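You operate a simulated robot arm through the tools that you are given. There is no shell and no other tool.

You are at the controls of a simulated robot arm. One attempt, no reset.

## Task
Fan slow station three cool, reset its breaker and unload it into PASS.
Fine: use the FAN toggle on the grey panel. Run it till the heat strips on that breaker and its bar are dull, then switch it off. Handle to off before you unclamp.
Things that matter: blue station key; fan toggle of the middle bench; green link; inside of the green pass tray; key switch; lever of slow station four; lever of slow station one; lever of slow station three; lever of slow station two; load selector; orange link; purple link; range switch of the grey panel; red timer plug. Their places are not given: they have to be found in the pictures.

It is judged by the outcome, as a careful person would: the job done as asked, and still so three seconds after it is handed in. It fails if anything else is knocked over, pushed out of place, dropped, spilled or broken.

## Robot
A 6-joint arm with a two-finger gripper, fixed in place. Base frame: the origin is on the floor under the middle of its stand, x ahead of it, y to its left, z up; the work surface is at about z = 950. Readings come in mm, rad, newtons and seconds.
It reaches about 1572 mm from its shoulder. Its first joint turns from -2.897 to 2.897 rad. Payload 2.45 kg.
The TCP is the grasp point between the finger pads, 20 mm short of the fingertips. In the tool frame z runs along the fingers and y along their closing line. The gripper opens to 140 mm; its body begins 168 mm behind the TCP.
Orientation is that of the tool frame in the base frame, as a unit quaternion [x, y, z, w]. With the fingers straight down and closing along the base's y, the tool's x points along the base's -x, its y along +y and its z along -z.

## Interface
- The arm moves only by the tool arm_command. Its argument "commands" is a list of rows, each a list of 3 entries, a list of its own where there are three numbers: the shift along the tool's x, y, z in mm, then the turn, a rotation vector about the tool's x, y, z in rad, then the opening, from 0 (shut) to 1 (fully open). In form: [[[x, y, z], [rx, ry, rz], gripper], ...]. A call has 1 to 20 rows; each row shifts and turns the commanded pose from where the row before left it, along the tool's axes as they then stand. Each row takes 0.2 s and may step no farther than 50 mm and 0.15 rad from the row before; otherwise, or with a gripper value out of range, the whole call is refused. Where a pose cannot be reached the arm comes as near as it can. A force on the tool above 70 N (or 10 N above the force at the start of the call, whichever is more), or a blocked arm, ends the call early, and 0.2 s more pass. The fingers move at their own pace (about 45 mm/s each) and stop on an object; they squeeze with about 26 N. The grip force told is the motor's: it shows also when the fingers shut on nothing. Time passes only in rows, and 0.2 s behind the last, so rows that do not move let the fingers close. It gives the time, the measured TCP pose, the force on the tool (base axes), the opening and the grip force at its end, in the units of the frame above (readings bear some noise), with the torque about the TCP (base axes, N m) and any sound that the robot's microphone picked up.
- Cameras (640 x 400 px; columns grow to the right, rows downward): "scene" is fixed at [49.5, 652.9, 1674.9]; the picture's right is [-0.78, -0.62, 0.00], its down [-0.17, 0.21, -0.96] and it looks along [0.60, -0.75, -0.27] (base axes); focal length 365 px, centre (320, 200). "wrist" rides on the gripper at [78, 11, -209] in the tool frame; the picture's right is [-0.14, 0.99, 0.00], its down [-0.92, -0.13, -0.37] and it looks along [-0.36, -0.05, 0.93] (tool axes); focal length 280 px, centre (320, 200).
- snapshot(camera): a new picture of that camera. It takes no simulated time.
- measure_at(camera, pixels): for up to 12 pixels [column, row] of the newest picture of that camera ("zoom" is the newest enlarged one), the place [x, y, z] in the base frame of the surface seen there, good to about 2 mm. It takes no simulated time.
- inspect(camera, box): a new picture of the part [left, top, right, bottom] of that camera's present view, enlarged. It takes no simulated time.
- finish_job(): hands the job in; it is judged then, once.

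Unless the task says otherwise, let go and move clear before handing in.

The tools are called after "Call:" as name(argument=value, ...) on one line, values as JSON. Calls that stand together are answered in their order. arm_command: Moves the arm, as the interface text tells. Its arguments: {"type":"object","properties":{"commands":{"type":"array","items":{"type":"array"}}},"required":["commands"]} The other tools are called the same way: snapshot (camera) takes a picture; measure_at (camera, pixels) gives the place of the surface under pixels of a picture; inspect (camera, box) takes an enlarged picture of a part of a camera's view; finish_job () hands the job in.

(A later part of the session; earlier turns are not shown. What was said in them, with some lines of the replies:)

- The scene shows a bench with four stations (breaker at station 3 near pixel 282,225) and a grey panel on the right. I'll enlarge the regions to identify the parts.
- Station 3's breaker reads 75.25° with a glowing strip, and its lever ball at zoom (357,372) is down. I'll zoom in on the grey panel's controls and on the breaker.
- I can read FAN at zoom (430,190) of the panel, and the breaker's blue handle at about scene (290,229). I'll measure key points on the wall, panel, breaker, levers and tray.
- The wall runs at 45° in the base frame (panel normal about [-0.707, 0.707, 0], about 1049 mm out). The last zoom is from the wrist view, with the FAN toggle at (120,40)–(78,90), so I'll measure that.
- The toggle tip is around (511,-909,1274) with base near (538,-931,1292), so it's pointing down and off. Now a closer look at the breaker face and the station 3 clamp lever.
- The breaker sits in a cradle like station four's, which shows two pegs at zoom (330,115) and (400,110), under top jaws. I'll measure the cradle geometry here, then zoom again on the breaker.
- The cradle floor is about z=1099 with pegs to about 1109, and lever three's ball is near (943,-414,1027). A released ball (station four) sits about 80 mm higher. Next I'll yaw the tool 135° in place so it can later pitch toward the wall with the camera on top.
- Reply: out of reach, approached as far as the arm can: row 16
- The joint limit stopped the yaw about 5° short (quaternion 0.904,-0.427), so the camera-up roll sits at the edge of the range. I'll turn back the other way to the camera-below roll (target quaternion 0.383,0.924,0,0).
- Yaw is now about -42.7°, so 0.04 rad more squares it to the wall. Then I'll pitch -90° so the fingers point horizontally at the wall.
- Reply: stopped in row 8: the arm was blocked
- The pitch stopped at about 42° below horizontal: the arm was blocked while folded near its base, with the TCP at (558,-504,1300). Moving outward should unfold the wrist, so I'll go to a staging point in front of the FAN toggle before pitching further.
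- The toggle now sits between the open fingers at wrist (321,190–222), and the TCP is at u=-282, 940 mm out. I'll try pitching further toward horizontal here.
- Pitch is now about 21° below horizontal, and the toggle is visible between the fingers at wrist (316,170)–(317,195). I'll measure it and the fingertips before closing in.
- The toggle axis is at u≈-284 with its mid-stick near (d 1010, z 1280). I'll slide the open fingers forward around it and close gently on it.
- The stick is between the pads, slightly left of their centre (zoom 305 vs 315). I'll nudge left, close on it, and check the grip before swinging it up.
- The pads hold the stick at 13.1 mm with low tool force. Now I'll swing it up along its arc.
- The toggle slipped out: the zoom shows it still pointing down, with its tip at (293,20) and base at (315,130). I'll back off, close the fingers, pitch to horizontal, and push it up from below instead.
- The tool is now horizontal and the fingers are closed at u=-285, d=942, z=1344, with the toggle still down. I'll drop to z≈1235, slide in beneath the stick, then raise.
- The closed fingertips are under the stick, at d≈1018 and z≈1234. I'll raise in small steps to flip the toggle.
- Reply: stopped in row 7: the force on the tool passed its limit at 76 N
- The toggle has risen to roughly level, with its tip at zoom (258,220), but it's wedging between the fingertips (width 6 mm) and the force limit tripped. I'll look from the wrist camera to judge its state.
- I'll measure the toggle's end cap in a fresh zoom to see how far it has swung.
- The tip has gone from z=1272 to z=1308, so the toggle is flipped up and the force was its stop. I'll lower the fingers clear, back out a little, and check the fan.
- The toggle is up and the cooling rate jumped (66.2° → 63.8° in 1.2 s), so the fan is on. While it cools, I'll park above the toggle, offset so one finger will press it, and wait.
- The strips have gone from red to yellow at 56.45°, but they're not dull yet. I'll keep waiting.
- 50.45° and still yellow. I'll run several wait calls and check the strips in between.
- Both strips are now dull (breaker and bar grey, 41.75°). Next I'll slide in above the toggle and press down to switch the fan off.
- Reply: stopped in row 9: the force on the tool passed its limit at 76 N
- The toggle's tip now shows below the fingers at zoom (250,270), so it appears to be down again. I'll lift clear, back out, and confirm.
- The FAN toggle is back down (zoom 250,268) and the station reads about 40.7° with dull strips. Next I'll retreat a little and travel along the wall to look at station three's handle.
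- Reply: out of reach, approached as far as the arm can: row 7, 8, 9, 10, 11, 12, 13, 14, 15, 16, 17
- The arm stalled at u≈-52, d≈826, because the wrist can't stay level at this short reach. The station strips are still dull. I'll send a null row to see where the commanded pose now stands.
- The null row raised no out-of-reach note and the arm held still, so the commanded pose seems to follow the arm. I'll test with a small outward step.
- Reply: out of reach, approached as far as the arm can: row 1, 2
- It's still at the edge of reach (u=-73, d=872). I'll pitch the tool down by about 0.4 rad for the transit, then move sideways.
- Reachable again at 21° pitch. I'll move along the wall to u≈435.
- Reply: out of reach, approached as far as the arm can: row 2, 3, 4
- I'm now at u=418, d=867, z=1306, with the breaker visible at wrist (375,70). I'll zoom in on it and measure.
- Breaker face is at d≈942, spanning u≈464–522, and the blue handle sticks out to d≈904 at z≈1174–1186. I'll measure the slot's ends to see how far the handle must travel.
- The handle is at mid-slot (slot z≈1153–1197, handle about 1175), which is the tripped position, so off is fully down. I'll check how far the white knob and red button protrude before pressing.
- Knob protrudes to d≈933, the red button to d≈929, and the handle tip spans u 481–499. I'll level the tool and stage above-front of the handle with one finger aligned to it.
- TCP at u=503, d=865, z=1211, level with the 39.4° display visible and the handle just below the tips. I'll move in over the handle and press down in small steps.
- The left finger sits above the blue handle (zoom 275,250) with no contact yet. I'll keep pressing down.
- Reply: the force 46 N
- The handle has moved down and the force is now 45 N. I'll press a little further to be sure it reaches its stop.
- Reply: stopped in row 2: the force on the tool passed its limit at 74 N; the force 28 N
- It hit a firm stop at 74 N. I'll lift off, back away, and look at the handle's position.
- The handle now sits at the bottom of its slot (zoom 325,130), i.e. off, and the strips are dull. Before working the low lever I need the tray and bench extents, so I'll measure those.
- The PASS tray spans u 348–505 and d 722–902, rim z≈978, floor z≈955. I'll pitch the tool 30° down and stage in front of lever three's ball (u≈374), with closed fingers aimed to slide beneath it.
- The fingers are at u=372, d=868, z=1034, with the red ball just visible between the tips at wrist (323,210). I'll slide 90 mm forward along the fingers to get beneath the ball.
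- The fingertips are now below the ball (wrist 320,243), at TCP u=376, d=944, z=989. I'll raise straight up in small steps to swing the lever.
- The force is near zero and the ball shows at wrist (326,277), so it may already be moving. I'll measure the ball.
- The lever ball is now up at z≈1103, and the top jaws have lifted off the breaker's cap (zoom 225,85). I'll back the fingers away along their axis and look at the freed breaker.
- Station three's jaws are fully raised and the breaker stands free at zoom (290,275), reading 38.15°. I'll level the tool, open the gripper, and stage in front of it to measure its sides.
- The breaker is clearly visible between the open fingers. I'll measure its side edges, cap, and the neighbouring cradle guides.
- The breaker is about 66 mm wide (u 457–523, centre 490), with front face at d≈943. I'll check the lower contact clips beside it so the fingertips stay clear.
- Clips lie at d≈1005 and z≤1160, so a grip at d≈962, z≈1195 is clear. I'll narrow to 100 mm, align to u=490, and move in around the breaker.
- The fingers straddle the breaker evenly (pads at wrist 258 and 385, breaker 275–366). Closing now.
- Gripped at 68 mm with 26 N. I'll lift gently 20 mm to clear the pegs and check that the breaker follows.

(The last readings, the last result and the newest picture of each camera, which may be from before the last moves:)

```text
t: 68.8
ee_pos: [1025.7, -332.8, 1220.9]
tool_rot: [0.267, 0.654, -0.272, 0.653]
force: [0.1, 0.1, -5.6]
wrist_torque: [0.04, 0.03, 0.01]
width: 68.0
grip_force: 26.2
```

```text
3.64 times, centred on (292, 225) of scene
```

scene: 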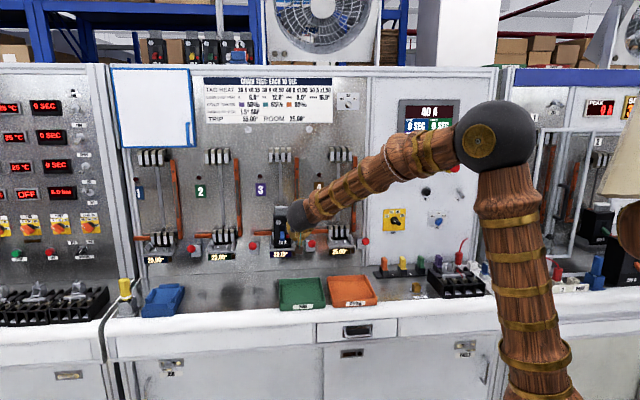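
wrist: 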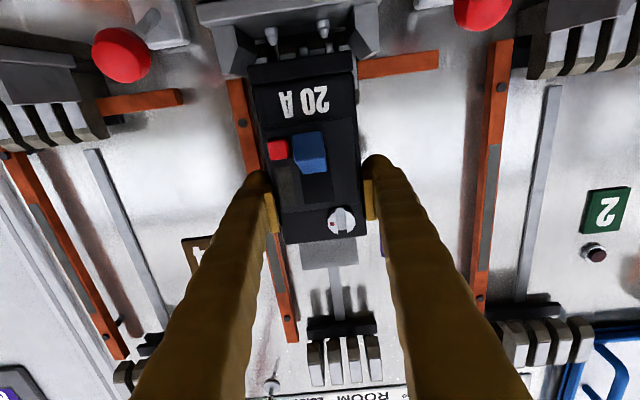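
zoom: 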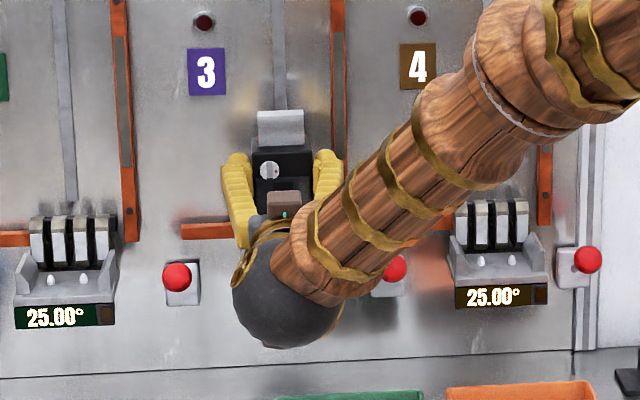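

The breaker is lifted: weight about 5.6 N, and the pegs are visible at wrist (270,35) and (322,30). Pulling it straight back now, clear of the cradle.

Call:
arm_command(commands=[[[-4, 0, 0], [0, 0, 0], 0.3], [[0, 0, -10], [0, 0, 0], 0.3], [[0, 0, -20], [0, 0, 0], 0.3], [[0, 0, -25], [0, 0, 0], 0.3], [[0, 0, -25], [0, 0, 0], 0.3], [[0, 0, -25], [0, 0, 0], 0.3], [[0, 0, -25], [0, 0, 0], 0.3], [[0, 0, -10], [0, 0, 0], 0.3], [[0, 0, 0], [0, 0, 0], 0.3]])

Call:
snapshot(camera="wrist")

Call:
snapshot(camera="scene")

```text
t: 70.8
ee_pos: [926.9, -233.8, 1224.9]
tool_rot: [0.268, 0.653, -0.273, 0.653]
force: [0.1, 0.8, -6.3]
wrist_torque: [0.07, 0.06, 0.01]
width: 68.0
grip_force: 25.9
```

```text
taken
```

wrist: 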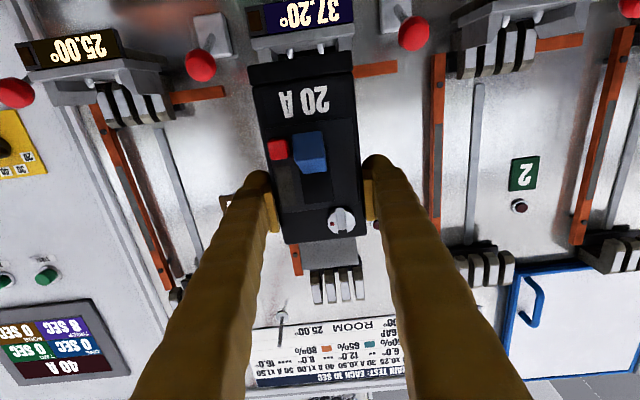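

```text
taken
```

scene: 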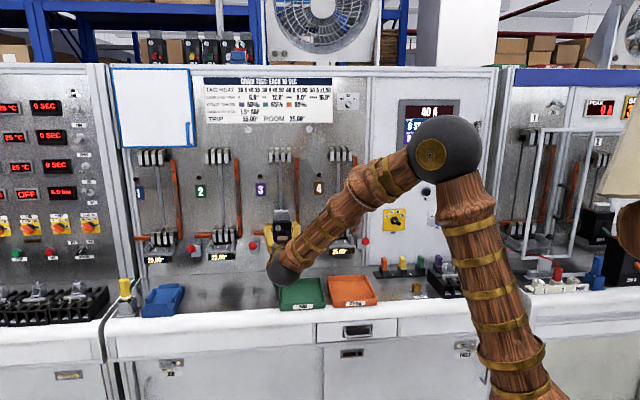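

The breaker is out and steady in the grip at u=490, d=821. I'll shift over the tray's centre and start lowering.

Call:
arm_command(commands=[[[0, -30, 0], [0, 0, 0], 0.3], [[0, -30, 0], [0, 0, 0], 0.3], [[25, 0, 0], [0, 0, 0], 0.3], [[25, 0, 0], [0, 0, 0], 0.3], [[25, 0, 0], [0, 0, 0], 0.3], [[25, 0, 0], [0, 0, 0], 0.3], [[0, 0, 0], [0, 0, 0], 0.3]])

Call:
snapshot(camera="wrist")

Call:
snapshot(camera="scene")

```text
t: 72.4
ee_pos: [882.7, -277.6, 1124.6]
tool_rot: [0.268, 0.653, -0.273, 0.654]
force: [-0.4, 0.6, -5.7]
wrist_torque: [0.03, 0.04, 0.02]
width: 67.8
grip_force: 25.5
```

```text
taken
```

wrist: 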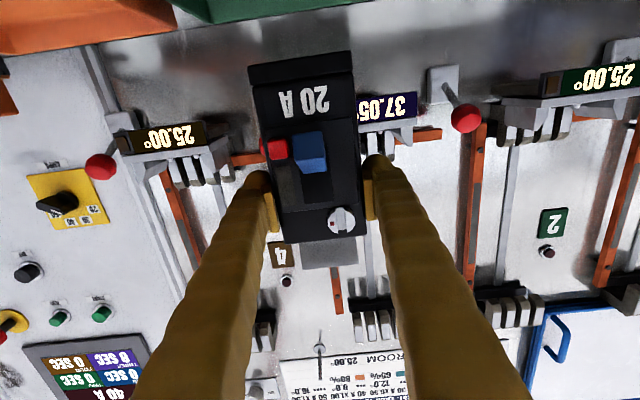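

```text
taken
```

scene: 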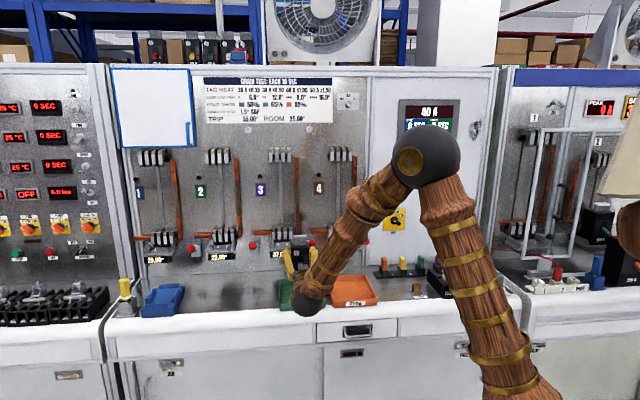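

Reach is fine, at u=428, d=820, z=1125. I'll lower most of the remaining 70 mm and look before touching down.

Call:
arm_command(commands=[[[20, 0, 0], [0, 0, 0], 0.3], [[20, 0, 0], [0, 0, 0], 0.3], [[15, 0, 0], [0, 0, 0], 0.3], [[0, 0, 0], [0, 0, 0], 0.3]])

Call:
snapshot(camera="wrist")

Call:
inspect(camera="scene", box=[250, 220, 390, 330])

```text
t: 73.4
ee_pos: [883.9, -276.1, 1070.4]
tool_rot: [0.267, 0.653, -0.273, 0.654]
force: [0.1, -0.3, -4.8]
wrist_torque: [0.06, 0.05, 0.01]
width: 68.3
grip_force: 25.8
```

```text
taken
```

wrist: 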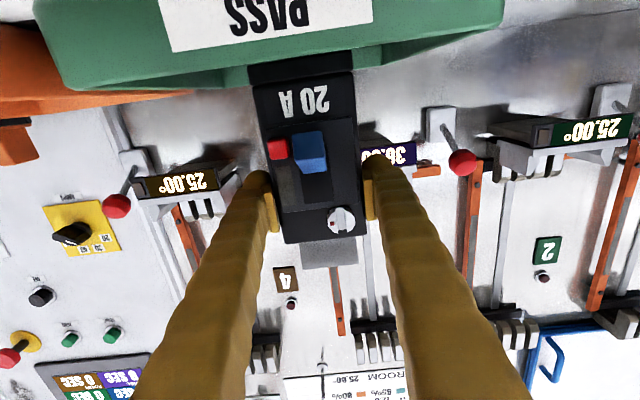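

```text
3.64 times, centred on (320, 275) of scene
```

zoom: 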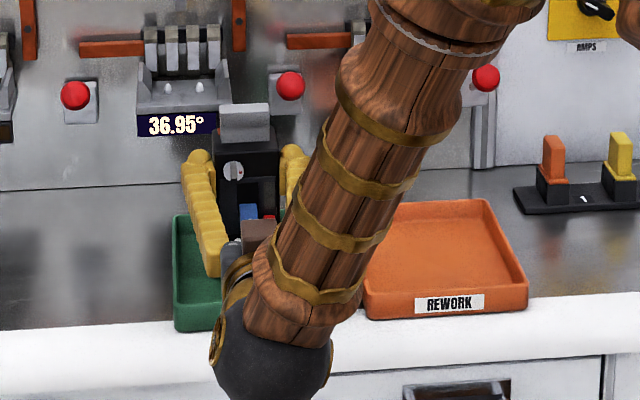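

The breaker is entering the green tray, with PASS in view at wrist (265,15). I'll take small final steps while watching the vertical force.

Call:
arm_command(commands=[[[4, 0, 0], [0, 0, 0], 0.3], [[4, 0, 0], [0, 0, 0], 0.3], [[3, 0, 0], [0, 0, 0], 0.3], [[2, 0, 0], [0, 0, 0], 0.3], [[0, 0, 0], [0, 0, 0], 0.3]])

```text
t: 74.6
ee_pos: [884.1, -276.9, 1057.8]
tool_rot: [0.267, 0.653, -0.273, 0.653]
force: [-0.2, -0.2, -5.9]
wrist_torque: [0.06, 0.06, 0.0]
width: 68.0
grip_force: 25.8
```

The weight is still fully carried (-5.9 N) at z=1057.8. I'll continue in 1.5 mm steps.

Call:
arm_command(commands=[[[1.5, 0, 0], [0, 0, 0], 0.3], [[1.5, 0, 0], [0, 0, 0], 0.3], [[1, 0, 0], [0, 0, 0], 0.3], [[0, 0, 0], [0, 0, 0], 0.3]])

```text
t: 75.6
ee_pos: [883.5, -276.1, 1054.7]
tool_rot: [0.267, 0.653, -0.272, 0.654]
force: [-3.6, -1.5, 7.6]
wrist_torque: [-0.25, -0.31, -0.1]
width: 68.1
grip_force: 26.2
```

Touchdown: the force flipped to +7.6 N at z≈1054.7. I'll ease the preload and open the fingers slowly.

Call:
arm_command(commands=[[[-0.7, 0, 0], [0, 0, 0], 0.3], [[0, 0, 0], [0, 0, 0], 0.52], [[0, 0, 0], [0, 0, 0], 0.56], [[0, 0, 0], [0, 0, 0], 0.6], [[0, 0, 0], [0, 0, 0], 0.65], [[0, 0, 0], [0, 0, 0], 0.7], [[0, 0, 0], [0, 0, 0], 0.72], [[0, 0, 0], [0, 0, 0], 0.72]])

Call:
snapshot(camera="wrist")

Call:
inspect(camera="scene", box=[250, 220, 390, 330])

```text
t: 77.4
ee_pos: [884.6, -274.5, 1053.0]
tool_rot: [0.267, 0.654, -0.273, 0.654]
force: [-0.1, -0.1, 0.0]
wrist_torque: [0.01, 0.01, -0.01]
width: 100.5
grip_force: 0.1
```

```text
taken
```

wrist: 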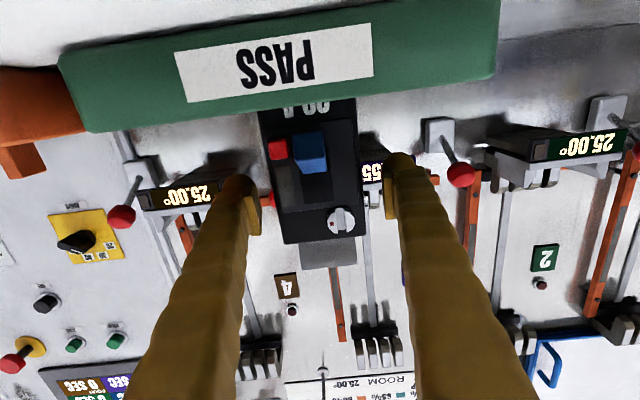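

```text
3.64 times, centred on (320, 275) of scene
```

zoom: 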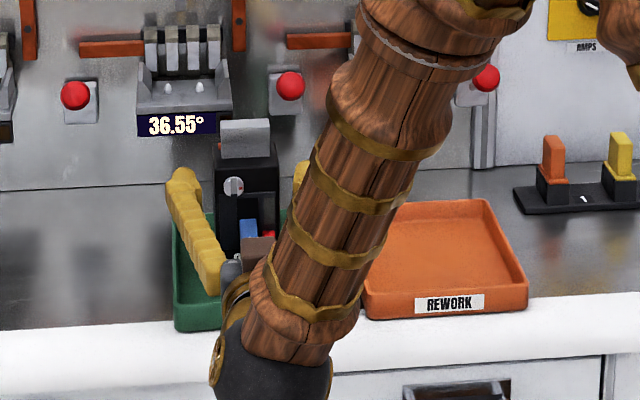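

The breaker stands on its own in the PASS tray with the fingers open around it and zero force. I'll open wider and rise straight up past its cap, since that path is known to be reachable.

Call:
arm_command(commands=[[[0, 0, 0], [0, 0, 0], 0.9], [[0, 0, 0], [0, 0, 0], 0.9], [[-15, 0, 0], [0, 0, 0], 0.9], [[-25, 0, 0], [0, 0, 0], 0.9], [[-30, 0, 0], [0, 0, 0], 0.9], [[-30, 0, 0], [0, 0, 0], 0.9], [[-30, 0, 0], [0, 0, 0], 0.9], [[-40, 0, 0], [0, 0, 0], 0.9], [[0, 0, 0], [0, 0, 0], 0.9]])

Call:
snapshot(camera="wrist")

Call:
inspect(camera="scene", box=[250, 220, 390, 330])

```text
t: 79.4
ee_pos: [883.3, -274.7, 1224.5]
tool_rot: [0.268, 0.653, -0.272, 0.653]
force: [0.1, -0.1, -0.4]
wrist_torque: [-0.01, 0.0, 0.01]
width: 125.7
grip_force: 0.0
```

```text
taken
```

wrist: 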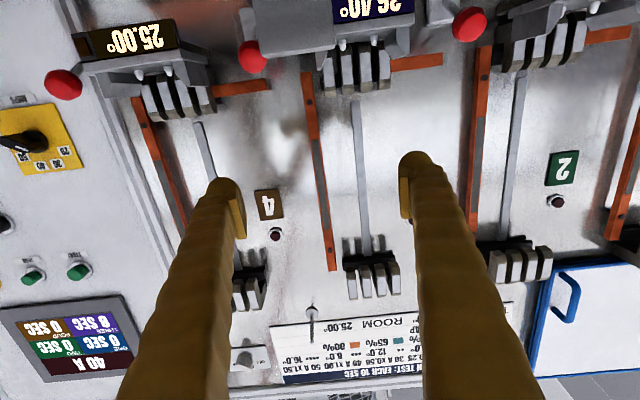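

```text
3.64 times, centred on (320, 275) of scene
```

zoom: 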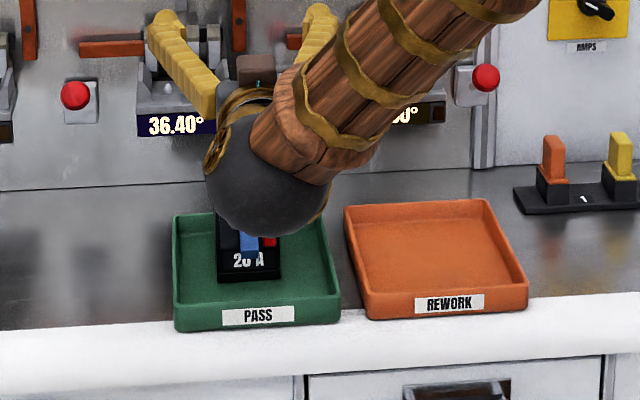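

The breaker stands upright in the PASS tray (zoom 245,250) and the arm is above it. I'll move further up and aside to get a clear view for the final check.

Call:
arm_command(commands=[[[-30, 0, 0], [0, 0.1, 0], 0.9], [[-35, -15, 0], [0, 0.1, 0], 0.9], [[-35, -30, 0], [0, 0.1, 0], 0.9], [[-20, -40, 0], [0, 0.1, 0], 0.9], [[0, -45, 0], [0, 0, 0], 0.9], [[0, -45, 0], [0, 0, 0], 0.9], [[0, -45, 0], [0, 0, 0], 0.9], [[0, 0, 0], [0, 0, 0], 0.9]])

Call:
snapshot(camera="scene")

Call:
inspect(camera="scene", box=[230, 130, 390, 330])

Call:
inspect(camera="scene", box=[265, 230, 345, 315])

Call:
inspect(camera="scene", box=[370, 90, 500, 310])

```text
t: 81.2
ee_pos: [740.9, -441.3, 1343.1]
tool_rot: [0.316, 0.77, -0.214, 0.511]
force: [-0.9, 0.1, -0.1]
wrist_torque: [-0.02, 0.02, 0.02]
width: 126.0
grip_force: 0.0
```

```text
taken
```

scene: 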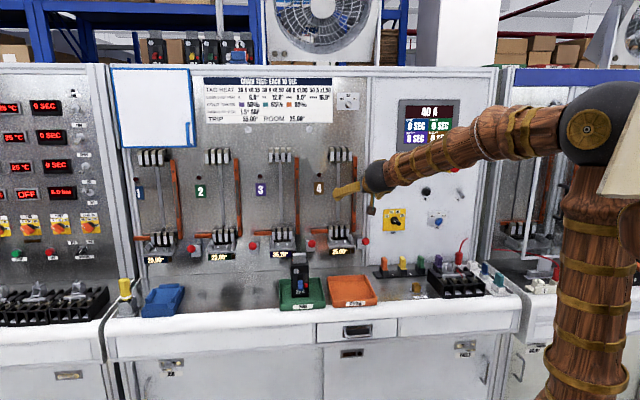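

```text
2.00 times, centred on (310, 230) of scene
```

zoom: 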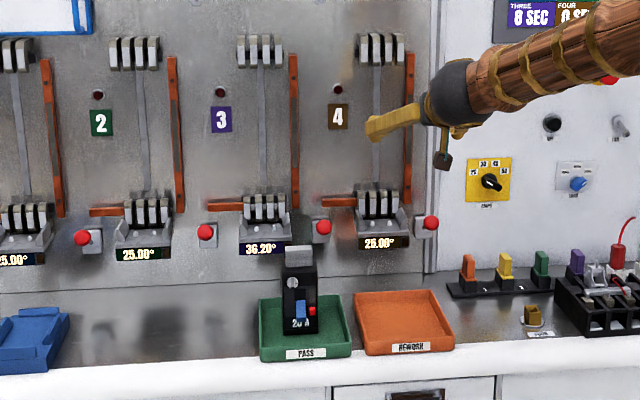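

```text
4.71 times, centred on (305, 272) of scene
```

zoom: 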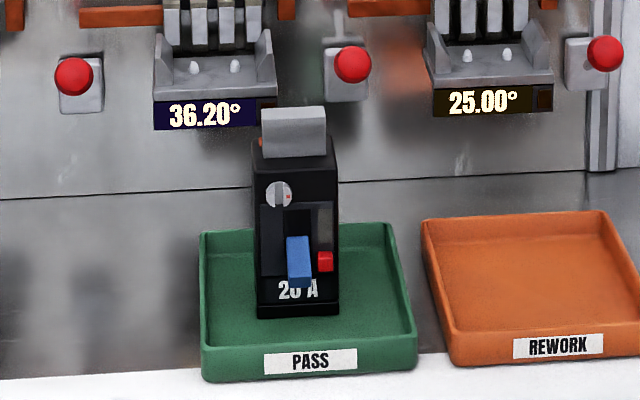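

```text
1.82 times, centred on (435, 200) of scene
```

zoom: 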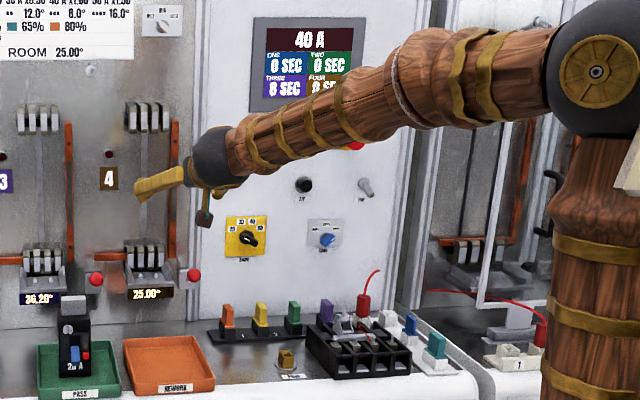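

The final views show:
- The breaker is standing in the PASS tray with its handle down, at zoom (300,262).
- Station three is empty with its lever up.
- The FAN toggle is down.
- Nothing else is disturbed and the arm is clear.

I'm handing in the job.

Call:
finish_job()

```text
The job is handed in.
```

Station three's breaker is cooled, reset and standing in the green PASS tray, and I've handed the job in. No result has come back yet.

- **Cooling:** I flipped the FAN toggle on and ran it until the heat strips on the breaker and its bar were both dull, with the display at about 42°. Then I switched it off. The toggle is down, as it was at the start.
- **Reset:** The handle was sitting mid-slot (tripped). I pressed it down to its stop, which is off, before touching the clamp lever.
- **Unloading:** I raised lever three and the top jaws lifted clear. I then lifted the breaker off its pegs and set it upright near the middle of the PASS tray.

In the last pictures nothing else looked moved or knocked over. The gripper is open and the arm is clear of the bench. Lever three is still up, since the station is now empty.
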